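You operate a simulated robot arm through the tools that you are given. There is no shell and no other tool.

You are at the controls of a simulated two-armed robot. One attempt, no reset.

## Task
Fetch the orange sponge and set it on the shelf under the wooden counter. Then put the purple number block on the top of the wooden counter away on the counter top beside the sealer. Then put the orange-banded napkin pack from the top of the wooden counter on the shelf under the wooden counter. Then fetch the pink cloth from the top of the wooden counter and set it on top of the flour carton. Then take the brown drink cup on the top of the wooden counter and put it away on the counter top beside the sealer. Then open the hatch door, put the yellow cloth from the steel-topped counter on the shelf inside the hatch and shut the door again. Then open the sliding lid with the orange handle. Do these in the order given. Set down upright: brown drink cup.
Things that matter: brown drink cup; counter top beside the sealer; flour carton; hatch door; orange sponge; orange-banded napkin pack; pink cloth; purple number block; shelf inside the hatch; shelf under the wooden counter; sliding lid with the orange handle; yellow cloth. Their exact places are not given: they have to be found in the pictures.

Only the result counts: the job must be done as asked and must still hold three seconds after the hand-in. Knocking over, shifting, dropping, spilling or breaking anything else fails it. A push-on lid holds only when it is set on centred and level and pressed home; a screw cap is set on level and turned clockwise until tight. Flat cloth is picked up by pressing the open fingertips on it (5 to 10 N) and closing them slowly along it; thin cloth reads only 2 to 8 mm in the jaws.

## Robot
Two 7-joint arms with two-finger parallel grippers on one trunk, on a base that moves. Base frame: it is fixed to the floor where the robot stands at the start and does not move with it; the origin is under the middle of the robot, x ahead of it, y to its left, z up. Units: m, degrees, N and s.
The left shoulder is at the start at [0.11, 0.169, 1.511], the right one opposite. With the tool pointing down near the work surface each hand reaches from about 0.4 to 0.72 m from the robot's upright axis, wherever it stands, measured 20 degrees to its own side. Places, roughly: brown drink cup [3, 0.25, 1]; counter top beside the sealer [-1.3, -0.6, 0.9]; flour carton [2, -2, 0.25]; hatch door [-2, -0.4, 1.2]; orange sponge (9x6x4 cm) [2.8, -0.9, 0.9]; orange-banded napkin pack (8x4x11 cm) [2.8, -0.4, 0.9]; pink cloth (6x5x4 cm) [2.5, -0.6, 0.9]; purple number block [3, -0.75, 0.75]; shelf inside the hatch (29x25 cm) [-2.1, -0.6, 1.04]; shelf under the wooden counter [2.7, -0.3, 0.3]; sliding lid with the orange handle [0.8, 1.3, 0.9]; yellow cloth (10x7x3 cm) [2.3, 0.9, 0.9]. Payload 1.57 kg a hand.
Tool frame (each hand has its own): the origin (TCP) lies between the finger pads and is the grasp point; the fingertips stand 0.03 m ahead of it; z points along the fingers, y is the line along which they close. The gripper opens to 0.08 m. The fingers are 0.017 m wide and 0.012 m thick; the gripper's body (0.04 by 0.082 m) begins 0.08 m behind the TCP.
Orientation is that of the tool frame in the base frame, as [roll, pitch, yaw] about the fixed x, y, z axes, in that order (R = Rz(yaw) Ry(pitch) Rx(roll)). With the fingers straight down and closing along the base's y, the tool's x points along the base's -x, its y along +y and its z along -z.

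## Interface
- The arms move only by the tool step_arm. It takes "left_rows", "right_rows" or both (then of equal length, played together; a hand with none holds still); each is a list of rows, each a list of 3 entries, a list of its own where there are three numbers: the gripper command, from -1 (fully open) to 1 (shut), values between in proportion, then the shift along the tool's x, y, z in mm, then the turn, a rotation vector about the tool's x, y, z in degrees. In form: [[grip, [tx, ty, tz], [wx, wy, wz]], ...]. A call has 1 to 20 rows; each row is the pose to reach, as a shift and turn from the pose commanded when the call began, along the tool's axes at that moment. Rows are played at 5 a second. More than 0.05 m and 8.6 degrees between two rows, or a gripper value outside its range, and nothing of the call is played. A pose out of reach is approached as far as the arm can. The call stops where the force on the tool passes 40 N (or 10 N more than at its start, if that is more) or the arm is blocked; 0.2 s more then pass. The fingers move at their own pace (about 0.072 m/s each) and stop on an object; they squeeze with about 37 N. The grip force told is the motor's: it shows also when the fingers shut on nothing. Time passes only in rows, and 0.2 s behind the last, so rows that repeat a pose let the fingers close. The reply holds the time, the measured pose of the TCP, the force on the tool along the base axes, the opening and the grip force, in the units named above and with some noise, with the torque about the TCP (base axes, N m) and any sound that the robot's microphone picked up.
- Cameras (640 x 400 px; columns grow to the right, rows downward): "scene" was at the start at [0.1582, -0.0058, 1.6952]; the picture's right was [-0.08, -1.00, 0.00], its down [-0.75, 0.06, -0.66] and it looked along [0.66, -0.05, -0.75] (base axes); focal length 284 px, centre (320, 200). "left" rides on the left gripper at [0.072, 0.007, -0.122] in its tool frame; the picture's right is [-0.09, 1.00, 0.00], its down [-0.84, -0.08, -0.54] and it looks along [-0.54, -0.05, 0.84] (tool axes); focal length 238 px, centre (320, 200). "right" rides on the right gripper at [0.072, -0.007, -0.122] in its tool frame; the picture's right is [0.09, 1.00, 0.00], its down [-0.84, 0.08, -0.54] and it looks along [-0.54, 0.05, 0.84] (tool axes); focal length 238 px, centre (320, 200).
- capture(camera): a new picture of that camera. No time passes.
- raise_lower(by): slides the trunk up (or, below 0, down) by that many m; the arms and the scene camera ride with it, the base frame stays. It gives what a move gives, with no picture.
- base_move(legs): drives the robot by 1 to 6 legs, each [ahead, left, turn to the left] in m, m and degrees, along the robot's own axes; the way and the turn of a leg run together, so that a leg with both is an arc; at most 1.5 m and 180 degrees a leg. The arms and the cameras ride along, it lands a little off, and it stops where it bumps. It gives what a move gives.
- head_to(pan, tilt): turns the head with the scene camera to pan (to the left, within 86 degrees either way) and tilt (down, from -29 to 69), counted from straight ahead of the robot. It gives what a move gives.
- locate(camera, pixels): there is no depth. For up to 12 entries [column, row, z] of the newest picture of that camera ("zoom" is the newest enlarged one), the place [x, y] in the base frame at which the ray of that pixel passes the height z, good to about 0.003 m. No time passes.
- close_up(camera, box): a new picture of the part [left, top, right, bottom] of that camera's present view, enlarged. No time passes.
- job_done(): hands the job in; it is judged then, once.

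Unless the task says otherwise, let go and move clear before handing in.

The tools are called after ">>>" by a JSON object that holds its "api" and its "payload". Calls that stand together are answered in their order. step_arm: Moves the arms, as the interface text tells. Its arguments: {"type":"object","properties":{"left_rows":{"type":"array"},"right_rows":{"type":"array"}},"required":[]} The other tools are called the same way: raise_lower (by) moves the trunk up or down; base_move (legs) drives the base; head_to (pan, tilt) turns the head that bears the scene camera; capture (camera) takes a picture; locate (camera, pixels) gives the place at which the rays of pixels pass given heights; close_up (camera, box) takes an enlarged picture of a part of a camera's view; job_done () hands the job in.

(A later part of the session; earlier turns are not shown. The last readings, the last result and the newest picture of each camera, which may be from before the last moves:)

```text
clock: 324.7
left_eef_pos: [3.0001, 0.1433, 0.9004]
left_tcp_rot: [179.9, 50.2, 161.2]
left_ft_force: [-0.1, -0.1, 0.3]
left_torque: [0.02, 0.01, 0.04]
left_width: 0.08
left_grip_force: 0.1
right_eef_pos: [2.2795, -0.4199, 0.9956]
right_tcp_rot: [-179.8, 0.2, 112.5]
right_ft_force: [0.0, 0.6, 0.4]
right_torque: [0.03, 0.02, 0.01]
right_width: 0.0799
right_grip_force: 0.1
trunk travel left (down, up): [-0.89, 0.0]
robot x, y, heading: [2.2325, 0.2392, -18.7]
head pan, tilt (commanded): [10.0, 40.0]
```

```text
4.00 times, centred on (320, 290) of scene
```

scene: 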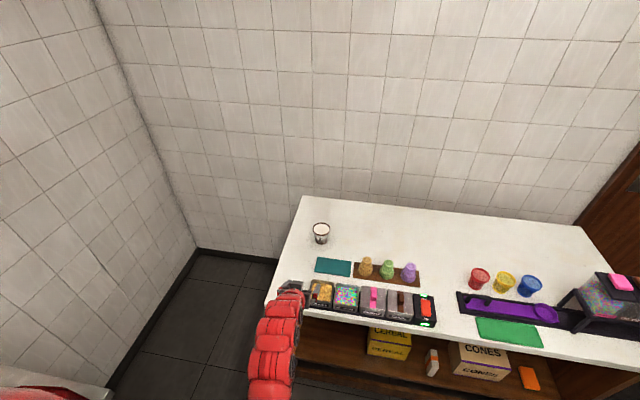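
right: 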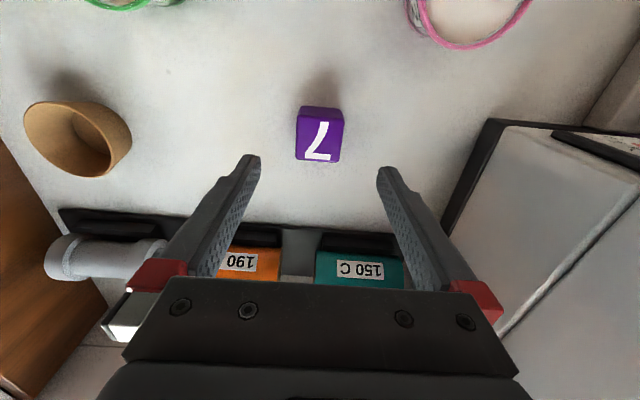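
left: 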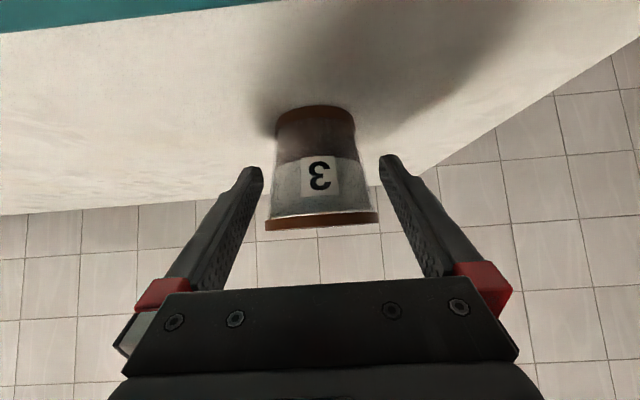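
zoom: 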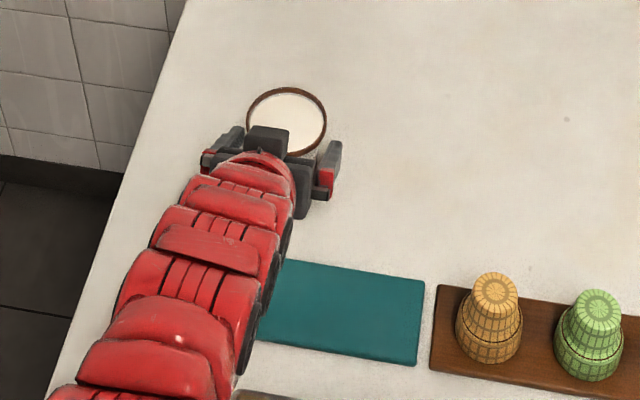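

The cup body is between the pads. I'll close slowly.

>>> {"api": "step_arm", "payload": {"left_rows": [[-0.85, [0, 0, 0], [0, 0, 0]], [-0.7, [0, 0, 0], [0, 0, 0]], [-0.55, [0, 0, 0], [0, 0, 0]], [-0.4, [0, 0, 0], [0, 0, 0]], [-0.3, [0, 0, 0], [0, 0, 0]], [-0.3, [0, 0, 0], [0, 0, 0]]]}}

>>> {"api": "capture", "payload": {"camera": "left"}}

```text
clock: 326.1
left_eef_pos: [2.9994, 0.1437, 0.9002]
left_tcp_rot: [179.8, 50.2, 161.3]
left_ft_force: [1.0, -0.3, 0.8]
left_torque: [0.04, 0.0, 0.01]
left_width: 0.0649
left_grip_force: 36.9
right_eef_pos: [2.2811, -0.4217, 0.994]
right_tcp_rot: [-179.8, 0.2, 112.5]
right_ft_force: [-1.1, -0.2, 0.0]
right_torque: [-0.01, 0.0, 0.0]
right_width: 0.0799
right_grip_force: 0.0
trunk travel left (down, up): [-0.89, 0.0]
robot x, y, heading: [2.2378, 0.2388, -18.6]
head pan, tilt (commanded): [10.0, 40.0]
```

```text
taken
```

left: 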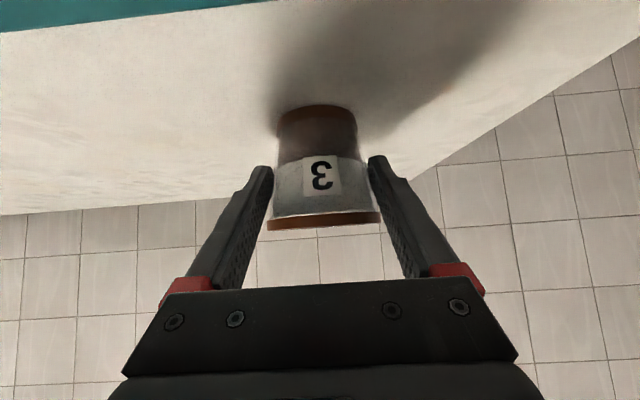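

Held at 65 mm. I'll lift gently with the arm (steps of ~15 mm).

>>> {"api": "step_arm", "payload": {"left_rows": [[0, [-7.7, 0, -6.4], [0, 0, 0]], [0, [-15.4, 0, -12.8], [0, 0, 0]], [0, [-26.9, 0, -22.4], [0, 0, 0]], [0, [-38.5, 0, -32], [0, 0, 0]], [0, [-50, 0, -41.5], [0, 0, 0]], [0, [-61.5, 0, -51], [0, 0, 0]], [0, [-61.5, 0, -51], [0, 0, 0]]]}}

>>> {"api": "capture", "payload": {"camera": "left"}}

```text
clock: 327.7
left_eef_pos: [2.9993, 0.1438, 0.9822]
left_tcp_rot: [179.9, 50.2, 161.3]
left_ft_force: [-0.7, 0.3, -0.8]
left_torque: [-0.04, 0.04, 0.0]
left_width: 0.0646
left_grip_force: 37.0
right_eef_pos: [2.2801, -0.4203, 0.994]
right_tcp_rot: [-179.8, 0.1, 112.5]
right_ft_force: [-0.5, -0.1, 0.6]
right_torque: [0.01, -0.02, 0.0]
right_width: 0.08
right_grip_force: 0.1
trunk travel left (down, up): [-0.89, 0.0]
robot x, y, heading: [2.2378, 0.2395, -18.7]
head pan, tilt (commanded): [10.0, 40.0]
```

```text
taken
```

left: 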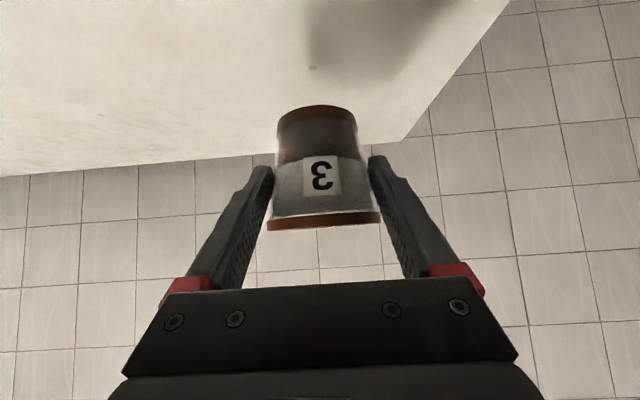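

The cup is up (bottom ≈0.94). I'll raise another 4 cm and back away slowly over the trays.

>>> {"api": "step_arm", "payload": {"left_rows": [[0, [-7.7, 0, -6.4], [0, 0, 0]], [0, [-19.2, 0, -16], [0, 0, 0]], [0, [-30.8, 0, -25.6], [0, 0, 0]], [0, [-30.8, 0, -25.6], [0, 0, 0]]]}}

>>> {"api": "base_move", "payload": {"legs": [[-0.5, 0, 0]]}}

>>> {"api": "capture", "payload": {"camera": "scene"}}

```text
clock: 328.7
left_eef_pos: [2.998, 0.143, 1.0213]
left_tcp_rot: [179.9, 50.2, 161.3]
left_ft_force: [0.1, -0.6, -0.8]
left_torque: [0.02, 0.04, -0.01]
left_width: 0.0647
left_grip_force: 37.3
right_eef_pos: [2.2811, -0.4196, 0.9936]
right_tcp_rot: [-179.8, 0.1, 112.5]
right_ft_force: [0.1, 0.5, 0.0]
right_torque: [-0.01, 0.02, 0.03]
right_width: 0.0803
right_grip_force: 0.0
trunk travel left (down, up): [-0.89, 0.0]
robot x, y, heading: [2.2346, 0.2395, -18.9]
head pan, tilt (commanded): [10.0, 40.0]
```

```text
clock: 331.6
left_eef_pos: [2.5211, 0.3057, 1.021]
left_tcp_rot: [179.9, 50.3, 161.2]
left_ft_force: [-0.6, -0.3, -1.4]
left_torque: [0.0, 0.02, -0.01]
left_width: 0.0648
left_grip_force: 37.1
right_eef_pos: [1.8032, -0.258, 0.9942]
right_tcp_rot: [-179.8, 0.2, 112.5]
right_ft_force: [-1.2, -0.4, 0.4]
right_torque: [0.02, 0.0, -0.02]
right_width: 0.0798
right_grip_force: 0.1
trunk travel left (down, up): [-0.89, 0.0]
robot x, y, heading: [1.7596, 0.3988, -18.2]
head pan, tilt (commanded): [10.0, 40.0]
```

```text
taken
```

scene: 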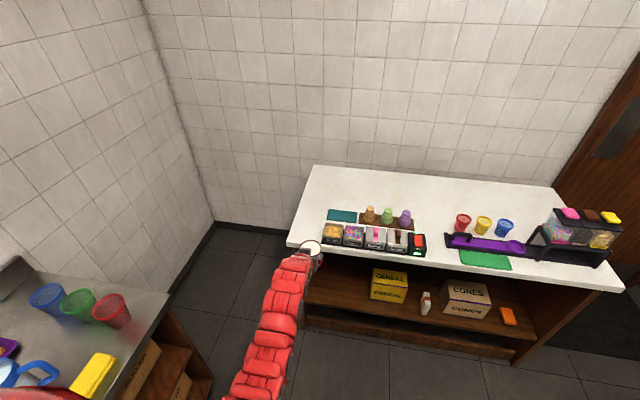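

The cup is upright in the hand. I'll retract the arm a bit for travel, move into the open aisle and turn around toward the sealer.

>>> {"api": "step_arm", "payload": {"left_rows": [[0, [16, 0, -19], [0, 0, 0]], [0, [32, 0, -38.5], [0, 0, 0]], [0, [48, 0, -57.7], [0, 0, 0]], [0, [64, 0, -77], [0, 0, 0]], [0, [70, 0, -84], [0, 0, 0]]]}}

>>> {"api": "base_move", "payload": {"legs": [[-0.3, -0.6, 0], [0, 0, -179.5]]}}

>>> {"api": "capture", "payload": {"camera": "left"}}

```text
clock: 332.8
left_eef_pos: [2.4154, 0.3409, 1.0204]
left_tcp_rot: [179.9, 50.3, 161.3]
left_ft_force: [0.2, 0.3, -0.8]
left_torque: [0.02, 0.01, -0.02]
left_width: 0.0644
left_grip_force: 37.1
right_eef_pos: [1.8022, -0.2584, 0.9951]
right_tcp_rot: [-179.9, 0.3, 112.5]
right_ft_force: [0.7, 0.0, 0.3]
right_torque: [-0.03, -0.03, 0.0]
right_width: 0.0801
right_grip_force: 0.1
trunk travel left (down, up): [-0.89, 0.0]
robot x, y, heading: [1.7587, 0.4002, -18.2]
head pan, tilt (commanded): [10.0, 40.0]
```

```text
clock: 343.8
left_eef_pos: [0.6133, -0.0331, 1.0211]
left_tcp_rot: [180.0, 50.2, -17.1]
left_ft_force: [0.0, 1.2, -2.1]
left_torque: [0.02, -0.03, 0.0]
left_width: 0.0635
left_grip_force: 37.3
right_eef_pos: [1.2112, 0.5825, 0.9943]
right_tcp_rot: [-179.8, 0.2, -65.9]
right_ft_force: [0.0, -0.8, -0.1]
right_torque: [-0.01, 0.01, 0.01]
right_width: 0.0799
right_grip_force: 0.0
trunk travel left (down, up): [-0.89, 0.0]
robot x, y, heading: [1.2716, -0.0752, 162.9]
head pan, tilt (commanded): [10.0, 40.0]
```

```text
taken
```

left: 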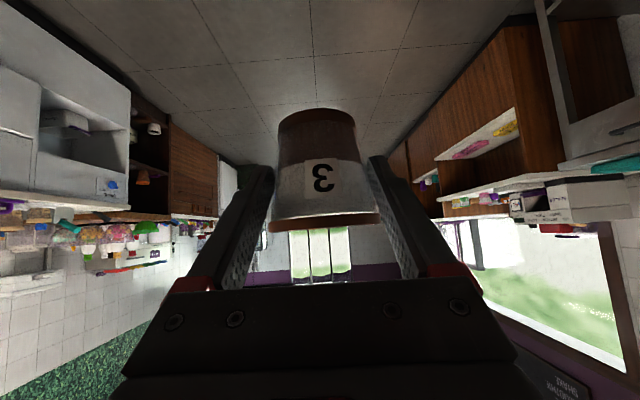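

The cup is still upright and firmly held. I'll drive down the aisle to the sealer area in two legs and turn left to face the counter.

>>> {"api": "base_move", "payload": {"legs": [[0, 0, -1.9], [1.225, 0.17, 0], [1.225, 0.17, 0], [0, 0, 90]]}}

>>> {"api": "capture", "payload": {"camera": "left"}}

>>> {"api": "head_to", "payload": {"pan": 5, "tilt": 40}}

>>> {"api": "capture", "payload": {"camera": "scene"}}

```text
clock: 360.1
left_eef_pos: [-1.1817, -0.2531, 1.0213]
left_tcp_rot: [179.9, 50.2, 72.1]
left_ft_force: [0.0, 0.1, -1.3]
left_torque: [0.06, -0.01, -0.01]
left_width: 0.0631
left_grip_force: 36.4
right_eef_pos: [-1.7898, 0.3534, 0.9945]
right_tcp_rot: [-179.8, 0.3, 23.3]
right_ft_force: [-0.8, -0.1, -0.2]
right_torque: [0.01, 0.0, 0.01]
right_width: 0.08
right_grip_force: 0.1
trunk travel left (down, up): [-0.89, 0.0]
robot x, y, heading: [-1.1324, 0.4091, -108.3]
head pan, tilt (commanded): [10.0, 40.0]
```

```text
taken
```

left: 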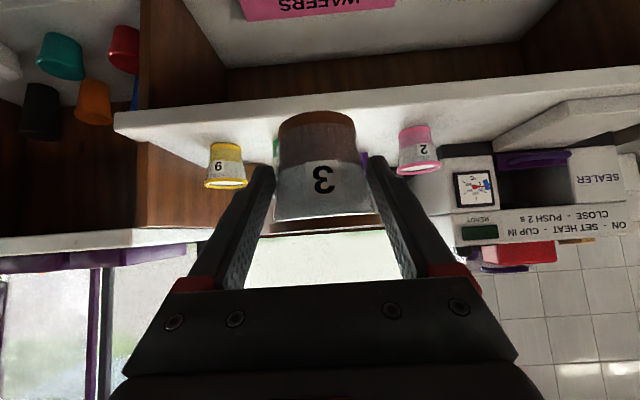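

```text
clock: 360.8
left_eef_pos: [-1.1825, -0.2527, 1.02]
left_tcp_rot: [179.9, 50.2, 72.1]
left_ft_force: [0.2, -0.2, -1.2]
left_torque: [0.02, 0.02, -0.01]
left_width: 0.063
left_grip_force: 37.1
right_eef_pos: [-1.7897, 0.3532, 0.9949]
right_tcp_rot: [-179.8, 0.2, 23.3]
right_ft_force: [1.5, 0.2, -0.3]
right_torque: [0.01, 0.0, 0.0]
right_width: 0.0801
right_grip_force: 0.2
trunk travel left (down, up): [-0.89, 0.0]
robot x, y, heading: [-1.1336, 0.4083, -108.2]
head pan, tilt (commanded): [5.0, 40.0]
```

```text
taken
```

scene: 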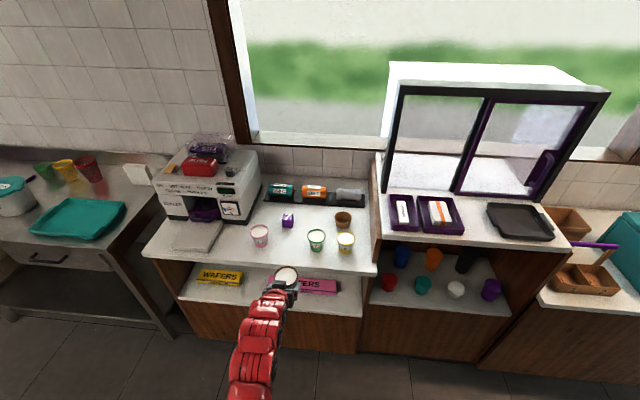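

The cup (285,275) is held upright; block (288,220), pink/green/yellow cups and the small brown cup (343,219) are in view. I'll zoom to fix the free spot.

>>> {"api": "close_up", "payload": {"camera": "scene", "box": [220, 170, 400, 300]}}

```text
3.08 times, centred on (310, 235) of scene
```

zoom: 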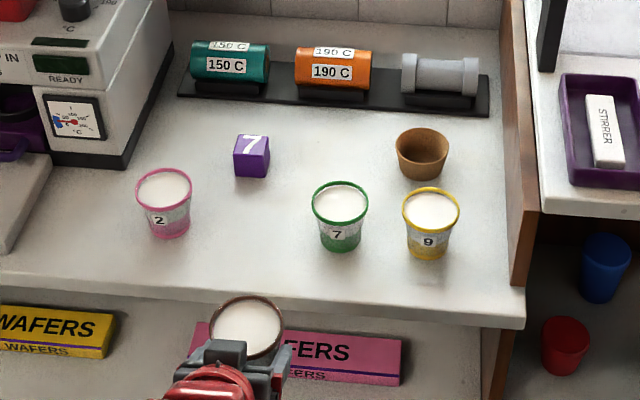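

>>> {"api": "locate", "payload": {"camera": "zoom", "pixels": [[252, 177, 0.888], [422, 178, 0.888], [340, 250, 0.888], [170, 236, 0.888], [428, 257, 0.888], [335, 130, 0.888], [335, 105, 0.888], [250, 322, 0.888], [340, 155, 0.888], [335, 195, 0.97], [340, 190, 0.98]]}}

```text
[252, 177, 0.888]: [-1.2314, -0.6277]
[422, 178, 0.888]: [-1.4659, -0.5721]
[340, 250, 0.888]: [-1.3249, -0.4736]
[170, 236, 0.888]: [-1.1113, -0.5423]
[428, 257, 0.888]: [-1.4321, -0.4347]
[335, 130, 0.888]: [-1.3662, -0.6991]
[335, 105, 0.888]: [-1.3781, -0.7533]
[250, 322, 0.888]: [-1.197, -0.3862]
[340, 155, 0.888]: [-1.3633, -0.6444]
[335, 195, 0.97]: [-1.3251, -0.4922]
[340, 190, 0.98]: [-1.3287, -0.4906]
```

Spot C ≈(-1.354,-0.62), midway between the block and the small brown cup, is free (≈12 cm to each neighbour). The path passes over the green cup, so I first raise the cup 5 cm.

>>> {"api": "step_arm", "payload": {"left_rows": [[0, [-9.6, 0, -8], [0, 0, 0]], [0, [-19.2, 0, -16], [0, 0, 0]], [0, [-28.8, 0, -24], [0, 0, 0]], [0, [-38.5, 0, -32], [0, 0, 0]], [0, [-38.5, 0, -32], [0, 0, 0]]]}}

>>> {"api": "capture", "payload": {"camera": "left"}}

```text
clock: 362.0
left_eef_pos: [-1.1808, -0.2535, 1.0712]
left_tcp_rot: [180.0, 50.4, 72.1]
left_ft_force: [0.5, -0.9, -1.6]
left_torque: [0.04, -0.01, -0.01]
left_width: 0.063
left_grip_force: 37.1
right_eef_pos: [-1.7909, 0.3523, 0.9935]
right_tcp_rot: [-179.8, 0.2, 23.3]
right_ft_force: [-0.7, 0.9, 0.2]
right_torque: [0.03, -0.04, 0.01]
right_width: 0.08
right_grip_force: 0.0
trunk travel left (down, up): [-0.89, 0.0]
robot x, y, heading: [-1.1322, 0.4102, -107.9]
head pan, tilt (commanded): [5.0, 40.0]
```

```text
taken
```

left: 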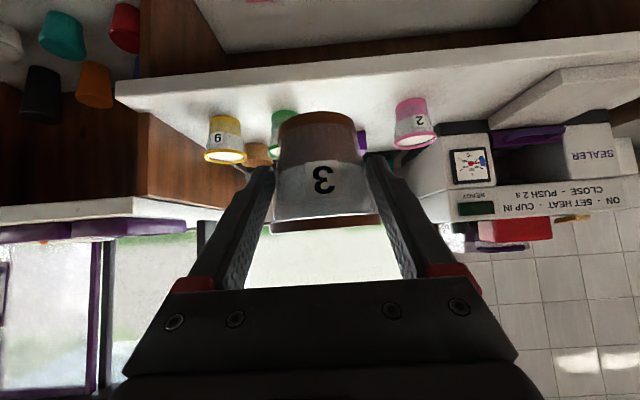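

Raised to TCP 1.071 (cup bottom ≈1.03). I'll drive ahead 0.3 m with the small lateral correction and re-measure.

>>> {"api": "base_move", "payload": {"legs": [[0.3, -0.04, -0.6]]}}

>>> {"api": "capture", "payload": {"camera": "left"}}

>>> {"api": "capture", "payload": {"camera": "scene"}}

```text
clock: 364.0
left_eef_pos: [-1.3235, -0.5204, 1.071]
left_tcp_rot: [179.9, 50.3, 71.2]
left_ft_force: [0.1, 0.6, -2.0]
left_torque: [0.03, -0.01, 0.0]
left_width: 0.0628
left_grip_force: 37.0
right_eef_pos: [-1.9217, 0.0951, 0.9948]
right_tcp_rot: [-179.8, 0.1, 22.4]
right_ft_force: [0.2, 0.1, -1.1]
right_torque: [-0.04, 0.0, 0.02]
right_width: 0.0801
right_grip_force: 0.0
trunk travel left (down, up): [-0.89, 0.0]
robot x, y, heading: [-1.2641, 0.1355, -108.9]
head pan, tilt (commanded): [5.0, 40.0]
```

```text
taken
```

left: 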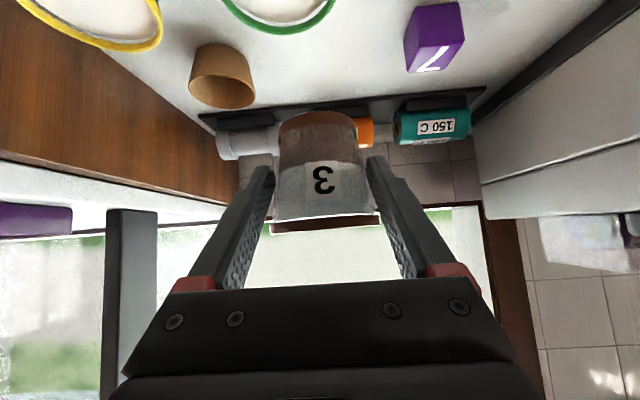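

```text
taken
```

scene: 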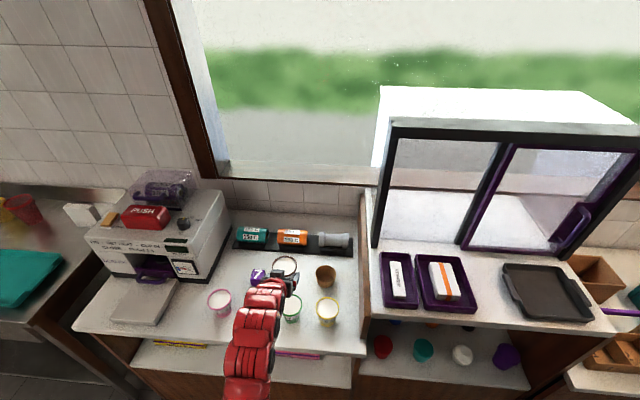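

Lateral alignment is right: block at (435,40) and small cup at (222,75) either side. I'll drive the last 0.1 m, then lower gently.

>>> {"api": "base_move", "payload": {"legs": [[0.103, 0.003, 0]]}}

>>> {"api": "capture", "payload": {"camera": "left"}}

>>> {"api": "close_up", "payload": {"camera": "scene", "box": [190, 200, 370, 340]}}

```text
clock: 365.2
left_eef_pos: [-1.3527, -0.6167, 1.0711]
left_tcp_rot: [-180.0, 50.3, 71.1]
left_ft_force: [-0.2, 0.9, -1.5]
left_torque: [0.04, -0.01, 0.0]
left_width: 0.0629
left_grip_force: 36.8
right_eef_pos: [-1.9521, -0.0017, 0.9947]
right_tcp_rot: [-180.0, 0.3, 22.3]
right_ft_force: [-0.7, 0.4, 0.2]
right_torque: [-0.02, 0.02, -0.01]
right_width: 0.0799
right_grip_force: 0.0
trunk travel left (down, up): [-0.89, 0.0]
robot x, y, heading: [-1.2966, 0.0414, -109.0]
head pan, tilt (commanded): [5.0, 40.0]
```

```text
taken
```

left: 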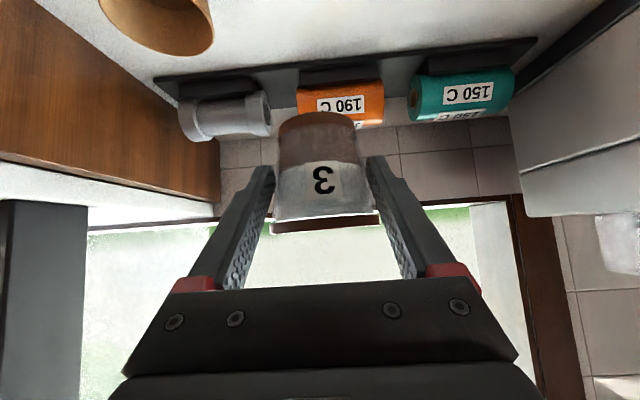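

```text
2.86 times, centred on (280, 270) of scene
```

zoom: 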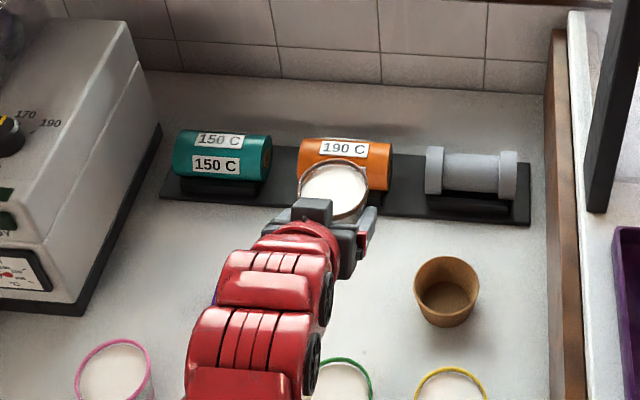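

Lowering here would bring the hand's underside (camera) onto the green cup, so I'll choose another spot: midway between the pink and green cups, D≈(-1.2255,-0.536). Moving back 0.117 m and left 0.094 m at this height.

>>> {"api": "base_move", "payload": {"legs": [[-0.117, 0.094, 0]]}}

>>> {"api": "capture", "payload": {"camera": "left"}}

>>> {"api": "close_up", "payload": {"camera": "scene", "box": [190, 220, 370, 360]}}

```text
clock: 366.6
left_eef_pos: [-1.2288, -0.5392, 1.0693]
left_tcp_rot: [179.8, 50.1, 71.0]
left_ft_force: [0.2, 0.6, -1.4]
left_torque: [0.06, -0.01, 0.03]
left_width: 0.0632
left_grip_force: 37.3
right_eef_pos: [-1.8273, 0.0771, 0.9925]
right_tcp_rot: [-179.8, 0.1, 22.4]
right_ft_force: [-0.5, -0.5, -0.2]
right_torque: [-0.04, -0.04, -0.01]
right_width: 0.08
right_grip_force: 0.1
trunk travel left (down, up): [-0.89, 0.0]
robot x, y, heading: [-1.1657, 0.1216, -108.7]
head pan, tilt (commanded): [5.0, 40.0]
```

```text
taken
```

left: 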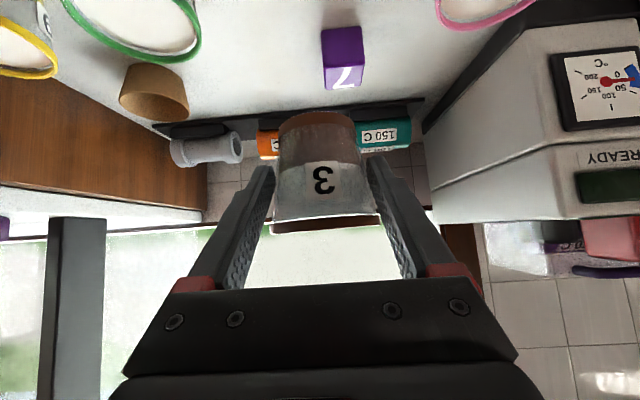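

```text
2.86 times, centred on (280, 290) of scene
```

zoom: 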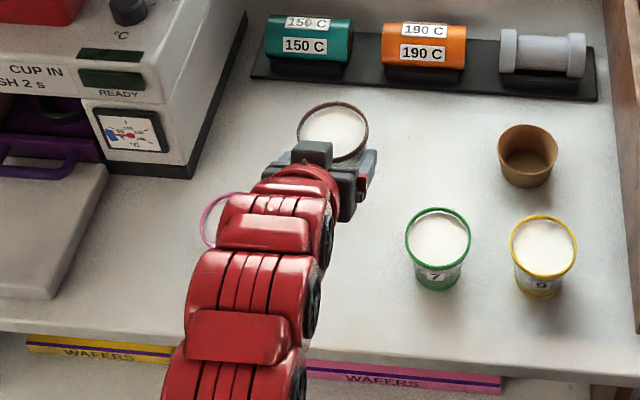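

The cup is centred between green (140,20) and pink (485,10). I'll lower 100 mm slowly, then check.

>>> {"api": "step_arm", "payload": {"left_rows": [[0, [9.6, 0, 8], [0, 0, 0]], [0, [19.2, 0, 16], [0, 0, 0]], [0, [28.8, 0, 24], [0, 0, 0]], [0, [38.4, 0, 32], [0, 0, 0]], [0, [48, 0, 40], [0, 0, 0]], [0, [57.7, 0, 48], [0, 0, 0]], [0, [67.3, 0, 56], [0, 0, 0]], [0, [76.9, 0, 64], [0, 0, 0]], [0, [76.9, 0, 64], [0, 0, 0]]]}}

>>> {"api": "capture", "payload": {"camera": "left"}}

>>> {"api": "close_up", "payload": {"camera": "scene", "box": [190, 220, 370, 360]}}

```text
clock: 368.6
left_eef_pos: [-1.225, -0.538, 0.972]
left_tcp_rot: [179.9, 50.2, 71.2]
left_ft_force: [0.3, -1.1, -0.4]
left_torque: [0.02, 0.02, 0.0]
left_width: 0.0628
left_grip_force: 36.6
right_eef_pos: [-1.8259, 0.0789, 0.9947]
right_tcp_rot: [-179.8, 0.0, 22.4]
right_ft_force: [0.8, -0.9, -0.6]
right_torque: [0.0, 0.01, -0.01]
right_width: 0.0798
right_grip_force: 0.1
trunk travel left (down, up): [-0.89, 0.0]
robot x, y, heading: [-1.1692, 0.1212, -108.8]
head pan, tilt (commanded): [5.0, 40.0]
```

```text
taken
```

left: 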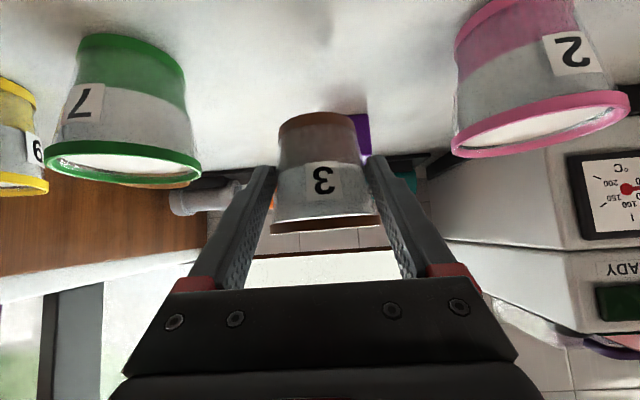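

```text
2.86 times, centred on (280, 290) of scene
```

zoom: 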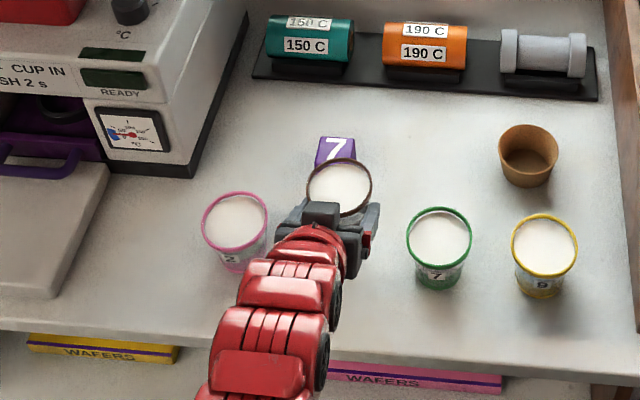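

Clear of both neighbours. I'll lower the rest: 34 mm then 2-3 mm steps until contact.

>>> {"api": "step_arm", "payload": {"left_rows": [[0, [9.6, 0, 8], [0, 0, 0]], [0, [19.2, 0, 16], [0, 0, 0]], [0, [25.4, 0, 21.1], [0, 0, 0]], [0, [28.5, 0, 23.6], [0, 0, 0]], [0, [30, 0, 24.9], [0, 0, 0]]]}}

```text
clock: 369.8
left_eef_pos: [-1.2276, -0.5362, 0.9336]
left_tcp_rot: [179.8, 50.2, 71.2]
left_ft_force: [0.1, 0.7, -0.9]
left_torque: [0.02, 0.0, -0.01]
left_width: 0.0627
left_grip_force: 37.1
right_eef_pos: [-1.8251, 0.0771, 0.9948]
right_tcp_rot: [-179.8, 0.2, 22.4]
right_ft_force: [-0.8, 0.6, -0.5]
right_torque: [0.04, 0.03, 0.03]
right_width: 0.08
right_grip_force: 0.1
trunk travel left (down, up): [-0.89, 0.0]
robot x, y, heading: [-1.1647, 0.1213, -108.9]
head pan, tilt (commanded): [5.0, 40.0]
```

>>> {"api": "step_arm", "payload": {"left_rows": [[0, [1.5, 0, 1.3], [0, 0, 0]], [0, [3, 0, 2.6], [0, 0, 0]], [0, [4.6, 0, 3.8], [0, 0, 0]]]}}

```text
clock: 370.6
left_eef_pos: [-1.2284, -0.5373, 0.9291]
left_tcp_rot: [179.9, 50.6, 71.1]
left_ft_force: [1.0, 0.1, 9.7]
left_torque: [-0.09, -0.2, 0.02]
left_width: 0.0627
left_grip_force: 37.1
right_eef_pos: [-1.824, 0.0789, 0.9952]
right_tcp_rot: [-179.9, 0.2, 22.4]
right_ft_force: [0.9, -0.1, 1.2]
right_torque: [0.01, -0.03, 0.0]
right_width: 0.08
right_grip_force: 0.0
trunk travel left (down, up): [-0.89, 0.0]
robot x, y, heading: [-1.1675, 0.1205, -108.7]
head pan, tilt (commanded): [5.0, 40.0]
```

Contact at z=0.929 (≈10 N). The cup stands on the counter; I'll open slowly.

>>> {"api": "step_arm", "payload": {"left_rows": [[-0.4, [-0.4, 0, -0.3], [0, 0, 0]], [-0.6, [-0.4, 0, -0.3], [0, 0, 0]], [-0.7, [-0.4, 0, -0.3], [0, 0, 0]], [-0.8, [-0.4, 0, -0.3], [0, 0, 0]], [-0.9, [-0.4, 0, -0.3], [0, 0, 0]], [-1, [-0.4, 0, -0.3], [0, 0, 0]], [-1, [-0.4, 0, -0.3], [0, 0, 0]]]}}

>>> {"api": "capture", "payload": {"camera": "left"}}

>>> {"api": "close_up", "payload": {"camera": "scene", "box": [190, 220, 370, 360]}}

```text
clock: 372.2
left_eef_pos: [-1.2279, -0.5366, 0.9272]
left_tcp_rot: [179.8, 50.2, 71.2]
left_ft_force: [-0.7, 0.1, -0.2]
left_torque: [0.0, -0.03, 0.0]
left_width: 0.08
left_grip_force: 0.0
right_eef_pos: [-1.825, 0.0792, 0.9946]
right_tcp_rot: [-179.9, 0.2, 22.4]
right_ft_force: [0.3, 0.2, 0.1]
right_torque: [0.0, 0.02, 0.0]
right_width: 0.0804
right_grip_force: 0.0
trunk travel left (down, up): [-0.89, 0.0]
robot x, y, heading: [-1.1714, 0.1228, -109.0]
head pan, tilt (commanded): [5.0, 40.0]
```

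```text
taken
```

left: 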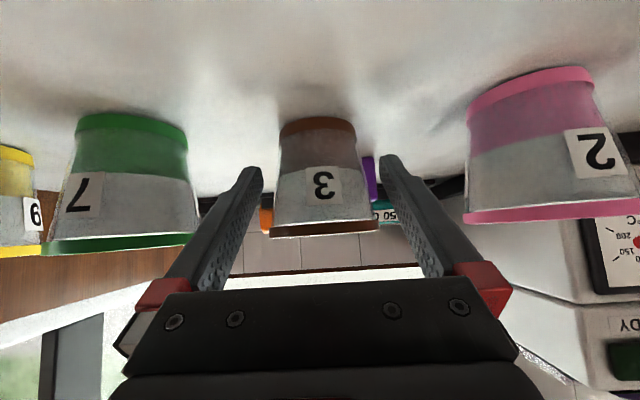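

```text
2.86 times, centred on (280, 290) of scene
```

zoom: 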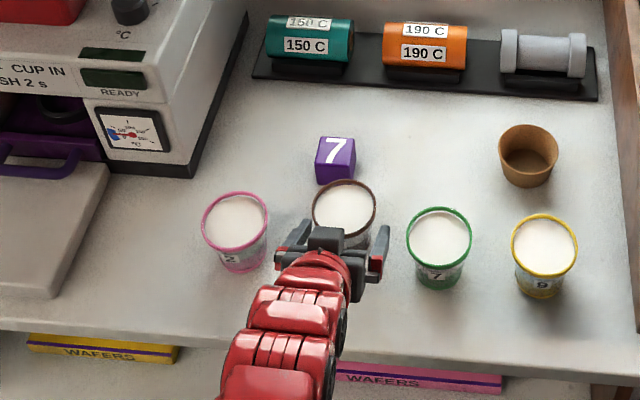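

The cup stands upright between the pink and green cups. I'll withdraw along the tool axis.

>>> {"api": "step_arm", "payload": {"left_rows": [[-1, [0, 0, -20], [0, 0, 0]], [-1, [0, 0, -45], [0, 0, 0]], [-1, [0, 0, -75], [0, 0, 0]], [-1, [0, 0, -105], [0, 0, 0]], [-1, [0, 0, -130], [0, 0, 0]]]}}

>>> {"api": "base_move", "payload": {"legs": [[-0.3, 0, 0]]}}

>>> {"api": "capture", "payload": {"camera": "scene"}}

```text
clock: 373.4
left_eef_pos: [-1.1953, -0.4424, 1.0132]
left_tcp_rot: [179.9, 50.3, 71.1]
left_ft_force: [0.0, 0.0, -1.1]
left_torque: [0.01, -0.04, 0.0]
left_width: 0.0798
left_grip_force: 0.1
right_eef_pos: [-1.8251, 0.0784, 0.994]
right_tcp_rot: [-179.8, 0.3, 22.4]
right_ft_force: [0.0, 0.1, -0.8]
right_torque: [-0.01, -0.01, 0.0]
right_width: 0.0798
right_grip_force: 0.1
trunk travel left (down, up): [-0.89, 0.0]
robot x, y, heading: [-1.1666, 0.1257, -108.8]
head pan, tilt (commanded): [5.0, 40.0]
```

```text
clock: 375.4
left_eef_pos: [-1.0985, -0.1619, 1.0107]
left_tcp_rot: [179.9, 50.2, 71.3]
left_ft_force: [-0.5, 0.4, -0.3]
left_torque: [0.0, -0.01, 0.01]
left_width: 0.0803
left_grip_force: 0.0
right_eef_pos: [-1.7286, 0.3594, 0.9943]
right_tcp_rot: [-179.9, 0.2, 22.6]
right_ft_force: [0.0, -0.4, 0.5]
right_torque: [0.02, 0.01, 0.0]
right_width: 0.0798
right_grip_force: 0.0
trunk travel left (down, up): [-0.89, 0.0]
robot x, y, heading: [-1.0748, 0.4074, -108.7]
head pan, tilt (commanded): [5.0, 40.0]
```

```text
taken
```

scene: 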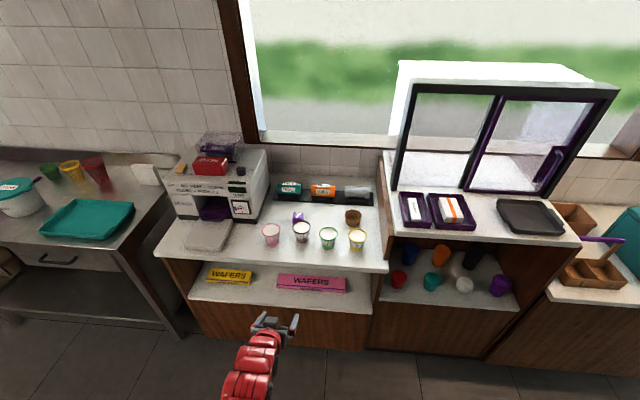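

The cup stands upright at (301,231). Next is the hatch; I'll move right to stand before it and take a close look at the door.

>>> {"api": "base_move", "payload": {"legs": [[-0.1, -0.5, 0]]}}

>>> {"api": "head_to", "payload": {"pan": -10, "tilt": 25}}

>>> {"api": "capture", "payload": {"camera": "scene"}}

```text
clock: 378.4
left_eef_pos: [-1.5389, 0.0948, 1.0107]
left_tcp_rot: [179.9, 50.3, 70.7]
left_ft_force: [0.2, -1.2, 0.4]
left_torque: [0.01, -0.01, -0.02]
left_width: 0.08
left_grip_force: 0.0
right_eef_pos: [-2.1633, 0.6228, 0.9948]
right_tcp_rot: [-179.8, 0.2, 21.8]
right_ft_force: [-0.5, 0.2, -0.7]
right_torque: [-0.01, 0.03, -0.01]
right_width: 0.0801
right_grip_force: 0.2
trunk travel left (down, up): [-0.89, 0.0]
robot x, y, heading: [-1.5025, 0.6584, -109.4]
head pan, tilt (commanded): [5.0, 40.0]
```

```text
clock: 379.1
left_eef_pos: [-1.5405, 0.096, 1.0108]
left_tcp_rot: [179.9, 50.4, 70.5]
left_ft_force: [0.1, -0.8, 0.1]
left_torque: [0.01, 0.02, 0.0]
left_width: 0.0801
left_grip_force: 0.0
right_eef_pos: [-2.1652, 0.6234, 0.994]
right_tcp_rot: [-179.9, 0.2, 21.8]
right_ft_force: [0.3, -0.4, 0.1]
right_torque: [-0.01, 0.03, 0.02]
right_width: 0.0798
right_grip_force: 0.0
trunk travel left (down, up): [-0.89, 0.0]
robot x, y, heading: [-1.5051, 0.6571, -109.5]
head pan, tilt (commanded): [-10.0, 25.0]
```

```text
taken
```

scene: 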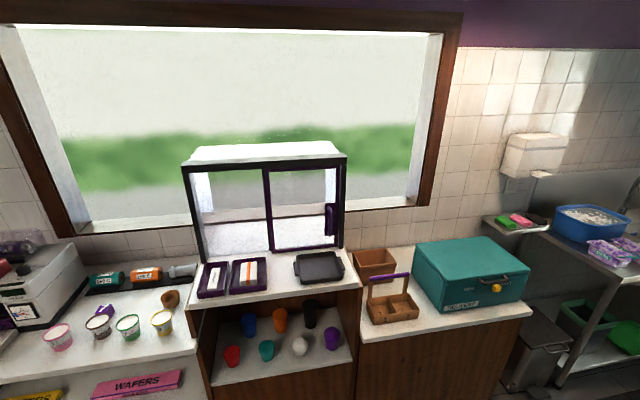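

>>> {"api": "close_up", "payload": {"camera": "scene", "box": [175, 135, 375, 300]}}

```text
2.42 times, centred on (275, 218) of scene
```

zoom: 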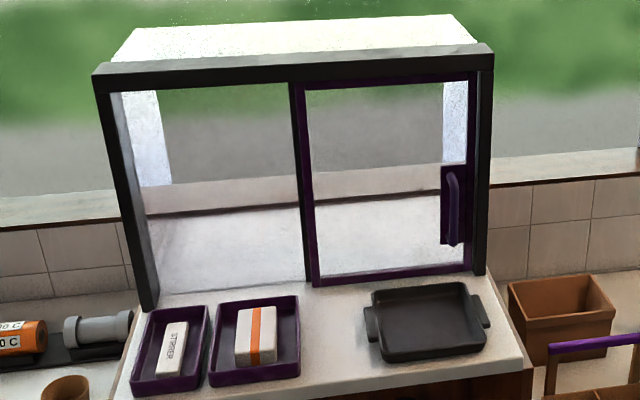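

The right panel (purple frame) has a vertical bar handle at its right edge; trays stand right in front, so it probably slides left. I'll locate its key points.

>>> {"api": "locate", "payload": {"camera": "zoom", "pixels": [[150, 308, 1.03], [478, 275, 1.03], [318, 287, 1.03], [470, 268, 1.03], [450, 172, 1.2], [456, 243, 1.1], [455, 210, 1.15], [524, 362, 1.03], [365, 340, 1.03], [480, 350, 1.03], [425, 285, 1.03], [250, 380, 1.03]]}}

```text
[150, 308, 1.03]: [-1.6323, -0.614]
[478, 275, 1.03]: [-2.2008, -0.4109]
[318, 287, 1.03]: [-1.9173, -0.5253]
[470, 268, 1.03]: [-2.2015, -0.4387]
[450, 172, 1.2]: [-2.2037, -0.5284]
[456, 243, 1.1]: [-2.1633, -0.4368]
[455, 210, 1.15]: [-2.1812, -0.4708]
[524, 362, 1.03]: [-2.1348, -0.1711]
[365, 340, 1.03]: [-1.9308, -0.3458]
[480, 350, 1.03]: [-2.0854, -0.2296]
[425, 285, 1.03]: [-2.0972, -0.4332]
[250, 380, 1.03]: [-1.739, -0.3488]
```

Handle is about at (-2.135,-0.395), z from 1.12 to 1.265. I'll raise the left hand to z≈1.19 and pitch it nearly horizontal, out here in free space.

>>> {"api": "step_arm", "payload": {"left_rows": [[-1, [-23, 0, -19.2], [0, -5, 0]], [-1, [-46, 0, -38.4], [0, -10, 0]], [-1, [-69, 0, -57.5], [0, -15, 0]], [-1, [-92, 0, -76.7], [0, -20, 0]], [-1, [-115, 0, -95.8], [0, -25, 0]], [-1, [-138, 0, -115], [0, -30, 0]], [-1, [-138, 0, -115], [0, -30, 0]]]}}

>>> {"api": "base_move", "payload": {"legs": [[0, -0.2, 0.4]]}}

>>> {"api": "head_to", "payload": {"pan": 0, "tilt": 25}}

>>> {"api": "capture", "payload": {"camera": "scene"}}

>>> {"api": "capture", "payload": {"camera": "left"}}

```text
clock: 380.8
left_eef_pos: [-1.541, 0.0825, 1.1738]
left_tcp_rot: [-179.8, 80.3, 70.7]
left_ft_force: [0.8, 0.0, -0.4]
left_torque: [0.0, 0.03, 0.01]
left_width: 0.0802
left_grip_force: 0.1
left hand out of reach, approached as far as the arm can: row 4, 5, 6, 7
right_eef_pos: [-2.1653, 0.623, 0.9953]
right_tcp_rot: [-179.8, 0.4, 21.9]
right_ft_force: [-0.4, -0.3, 0.2]
right_torque: [0.0, 0.0, -0.01]
right_width: 0.0799
right_grip_force: 0.2
trunk travel left (down, up): [-0.89, 0.0]
robot x, y, heading: [-1.5057, 0.6585, -109.4]
head pan, tilt (commanded): [-10.0, 25.0]
```

```text
clock: 382.4
left_eef_pos: [-1.7266, 0.1478, 1.1737]
left_tcp_rot: [-179.9, 80.4, 70.9]
left_ft_force: [-0.2, -0.4, 0.7]
left_torque: [0.02, 0.01, 0.01]
left_width: 0.0798
left_grip_force: 0.0
right_eef_pos: [-2.3502, 0.6867, 0.9945]
right_tcp_rot: [-179.8, 0.4, 21.9]
right_ft_force: [0.3, -0.1, -0.4]
right_torque: [-0.02, 0.02, 0.02]
right_width: 0.0798
right_grip_force: 0.0
trunk travel left (down, up): [-0.89, 0.0]
robot x, y, heading: [-1.6933, 0.7219, -108.9]
head pan, tilt (commanded): [-10.0, 25.0]
```

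```text
clock: 383.1
left_eef_pos: [-1.7266, 0.1486, 1.1739]
left_tcp_rot: [179.5, 80.3, 70.2]
left_ft_force: [-0.5, 0.1, -0.4]
left_torque: [-0.05, 0.02, 0.02]
left_width: 0.08
left_grip_force: 0.0
right_eef_pos: [-2.353, 0.6861, 0.9942]
right_tcp_rot: [-179.9, 0.2, 22.0]
right_ft_force: [-0.4, -0.3, 0.5]
right_torque: [0.0, 0.0, 0.0]
right_width: 0.0802
right_grip_force: 0.1
trunk travel left (down, up): [-0.89, 0.0]
robot x, y, heading: [-1.6887, 0.7275, -109.3]
head pan, tilt (commanded): [0.0, 25.0]
```

```text
taken
```

scene: 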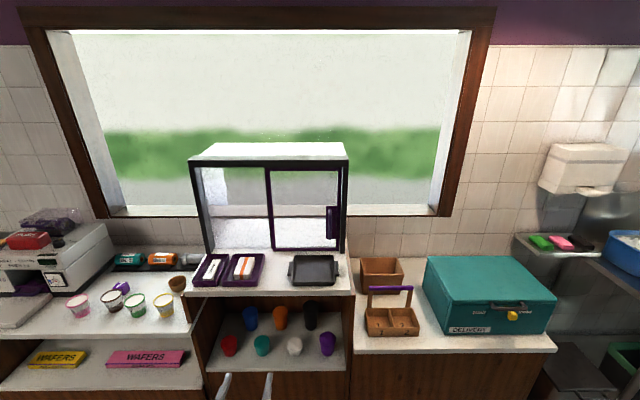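

```text
taken
```

left: 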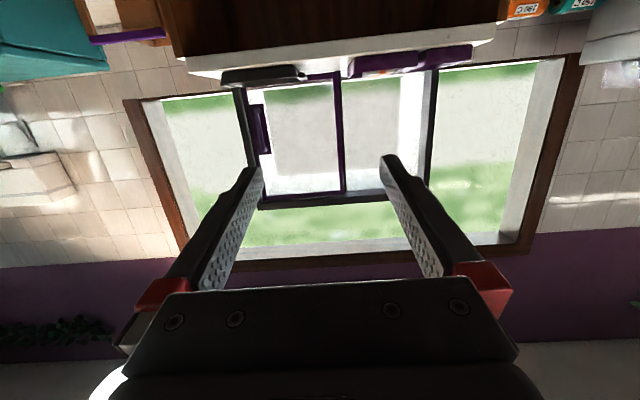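

>>> {"api": "close_up", "payload": {"camera": "scene", "box": [180, 135, 370, 300]}}

>>> {"api": "close_up", "payload": {"camera": "left", "box": [220, 60, 360, 210]}}

```text
2.42 times, centred on (275, 218) of scene
```

zoom: 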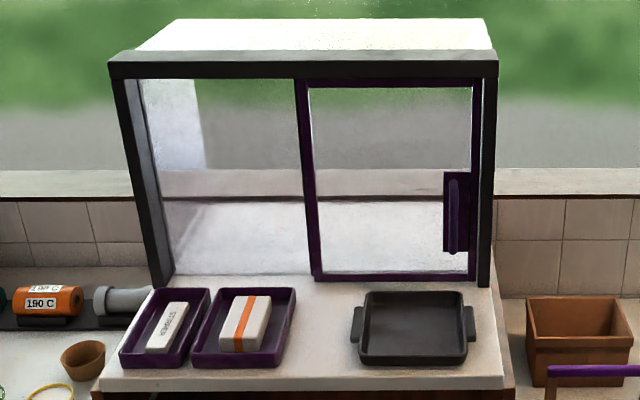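

```text
2.67 times, centred on (290, 135) of left
```

zoom: 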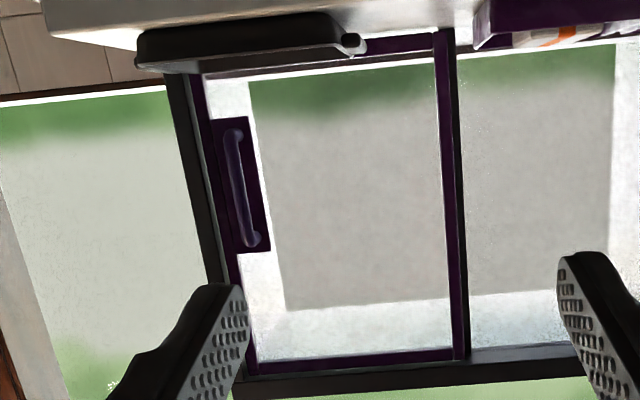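

From here it's clearly a glass panel with a purple frame beside a fixed left pane — a sliding door. I'll triangulate the handle with both cameras.

>>> {"api": "locate", "payload": {"camera": "zoom", "pixels": [[233, 135, 1.1], [233, 135, 1.12], [233, 135, 1.14], [240, 190, 1.18], [240, 190, 1.19], [240, 190, 1.2], [250, 240, 1.24], [250, 240, 1.26], [250, 240, 1.28]]}}

>>> {"api": "locate", "payload": {"camera": "scene", "pixels": [[331, 232, 1.1], [331, 232, 1.12], [331, 232, 1.14], [331, 217, 1.18], [331, 217, 1.2], [331, 203, 1.24], [331, 203, 1.26], [331, 203, 1.28], [312, 250, 1.03], [337, 249, 1.03], [348, 293, 1.03], [205, 293, 1.03]]}}

```text
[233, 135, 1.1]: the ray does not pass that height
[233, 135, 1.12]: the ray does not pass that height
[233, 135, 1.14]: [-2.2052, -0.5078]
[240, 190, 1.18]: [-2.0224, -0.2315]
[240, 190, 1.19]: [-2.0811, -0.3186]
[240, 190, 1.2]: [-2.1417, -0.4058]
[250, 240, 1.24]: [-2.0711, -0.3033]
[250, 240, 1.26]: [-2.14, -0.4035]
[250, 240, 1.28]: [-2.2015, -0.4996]
```

```text
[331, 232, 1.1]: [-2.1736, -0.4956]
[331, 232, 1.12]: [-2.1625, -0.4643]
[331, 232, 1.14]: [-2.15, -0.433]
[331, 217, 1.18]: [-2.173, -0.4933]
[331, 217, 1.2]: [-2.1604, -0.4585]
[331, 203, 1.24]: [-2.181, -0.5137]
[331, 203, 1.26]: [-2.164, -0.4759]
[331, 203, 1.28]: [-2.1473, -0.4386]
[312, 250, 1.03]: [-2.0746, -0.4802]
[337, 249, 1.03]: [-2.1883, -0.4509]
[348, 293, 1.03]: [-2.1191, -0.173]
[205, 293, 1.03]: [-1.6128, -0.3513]
```

The handle bar is at about (-2.158,-0.450), z 1.13-1.27. I'll tuck the right hand back a little, shift the left hand 100 mm to the right, then line up with the handle.

>>> {"api": "step_arm", "payload": {"left_rows": [[-1, [0, -35, 0], [0, 0, 0]], [-1, [0, -70, 0], [0, 0, 0]], [-1, [0, -100, 0], [0, 0, 0]], [-1, [0, -100, 0], [0, 0, 0]], [-1, [0, -100, 0], [0, 0, 0]]], "right_rows": [[-1, [33, -36, 0], [0, 0, 0]], [-1, [66, -73, 0], [0, 0, 0]], [-1, [99, -110, 0], [0, 0, 0]], [-1, [132, -146, 0], [0, 0, 0]], [-1, [132, -146, 0], [0, 0, 0]]]}}

>>> {"api": "base_move", "payload": {"legs": [[0.35, -0.11, 0]]}}

>>> {"api": "capture", "payload": {"camera": "left"}}

>>> {"api": "capture", "payload": {"camera": "scene"}}

```text
clock: 384.3
left_eef_pos: [-1.8205, 0.181, 1.1741]
left_tcp_rot: [179.6, 80.2, 70.3]
left_ft_force: [0.4, 0.0, -0.1]
left_torque: [0.02, 0.0, -0.01]
left_width: 0.08
left_grip_force: 0.1
right_eef_pos: [-2.3033, 0.8766, 0.9942]
right_tcp_rot: [-180.0, 0.0, 22.0]
right_ft_force: [-0.1, -1.4, 0.4]
right_torque: [-0.03, -0.02, -0.03]
right_width: 0.0799
right_grip_force: 0.0
right hand out of reach, approached as far as the arm can: row 1, 2, 3, 4, 5
trunk travel left (down, up): [-0.89, 0.0]
robot x, y, heading: [-1.6973, 0.7216, -109.2]
head pan, tilt (commanded): [0.0, 25.0]
```

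```text
clock: 386.6
left_eef_pos: [-2.0386, -0.1077, 1.1754]
left_tcp_rot: [179.8, 80.3, 70.8]
left_ft_force: [0.0, -0.3, 0.6]
left_torque: [-0.03, 0.03, 0.04]
left_width: 0.0801
left_grip_force: 0.0
right_eef_pos: [-2.5223, 0.5854, 0.9935]
right_tcp_rot: [-180.0, 0.1, 22.2]
right_ft_force: [-0.2, 1.3, 0.6]
right_torque: [-0.03, 0.04, -0.03]
right_width: 0.0799
right_grip_force: 0.1
trunk travel left (down, up): [-0.89, 0.0]
robot x, y, heading: [-1.9109, 0.4376, -108.8]
head pan, tilt (commanded): [0.0, 25.0]
```

```text
taken
```

left: 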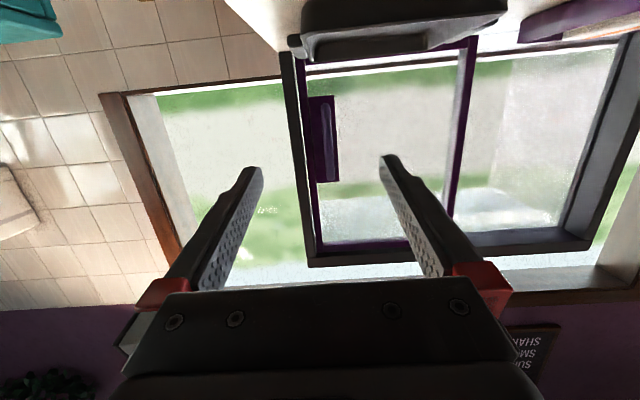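

```text
taken
```

scene: 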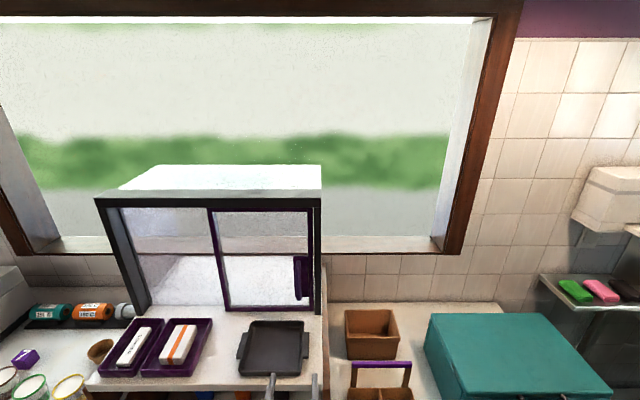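

The handle (325,140) is lined up with the tool axis. I'll drive ahead 0.2 m, then extend the arm partly while tilting to ~65° pitch to keep the camera clear of the trays.

>>> {"api": "base_move", "payload": {"legs": [[0.2, 0, 0]]}}

>>> {"api": "step_arm", "payload": {"left_rows": [[-1, [-15, 0, 31], [0, 5, 0]], [-1, [-31, 0, 62], [0, 10, 0]], [-1, [-46, 0, 93], [0, 15, 0]], [-1, [-46, 0, 93], [0, 15, 0]]]}}

>>> {"api": "capture", "payload": {"camera": "left"}}

>>> {"api": "capture", "payload": {"camera": "scene"}}

```text
clock: 388.2
left_eef_pos: [-2.1004, -0.2895, 1.1754]
left_tcp_rot: [179.7, 80.3, 70.8]
left_ft_force: [-0.2, -0.7, 0.0]
left_torque: [-0.01, -0.01, 0.03]
left_width: 0.08
left_grip_force: 0.0
right_eef_pos: [-2.5851, 0.402, 0.9942]
right_tcp_rot: [180.0, 0.2, 22.1]
right_ft_force: [0.8, 0.4, 0.7]
right_torque: [-0.03, 0.02, 0.02]
right_width: 0.0799
right_grip_force: 0.1
trunk travel left (down, up): [-0.89, 0.0]
robot x, y, heading: [-1.975, 0.2514, -109.1]
head pan, tilt (commanded): [0.0, 25.0]
```

```text
clock: 388.9
left_eef_pos: [-2.1281, -0.3673, 1.1992]
left_tcp_rot: [-179.9, 67.0, 70.5]
left_ft_force: [0.2, 0.2, -0.1]
left_torque: [0.01, -0.01, 0.0]
left_width: 0.0801
left_grip_force: 0.0
right_eef_pos: [-2.5846, 0.405, 0.993]
right_tcp_rot: [179.9, 0.4, 22.3]
right_ft_force: [0.2, -0.4, 0.1]
right_torque: [0.01, 0.0, 0.01]
right_width: 0.0798
right_grip_force: 0.1
trunk travel left (down, up): [-0.89, 0.0]
robot x, y, heading: [-1.9739, 0.2545, -108.7]
head pan, tilt (commanded): [0.0, 25.0]
stopped in row 3 (left hand): the force on the tool passed its limit at 248 N (the readings are from after the stop); the commanded pose is now the measured one
```

```text
taken
```

left: 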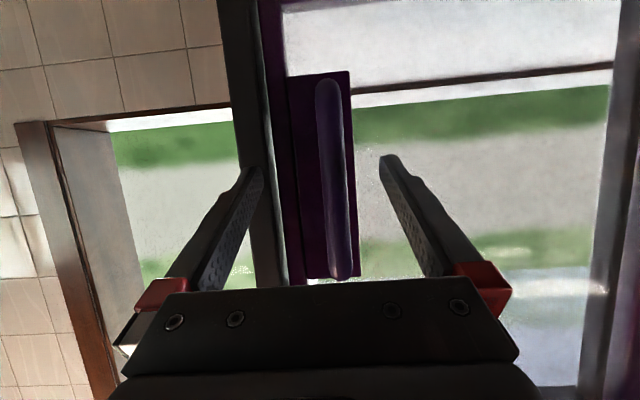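

```text
taken
```

scene: 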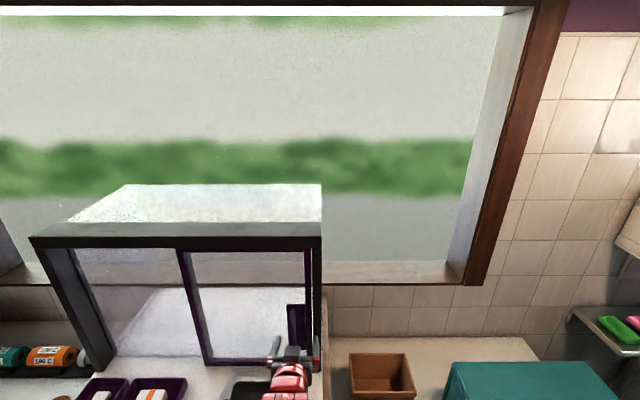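

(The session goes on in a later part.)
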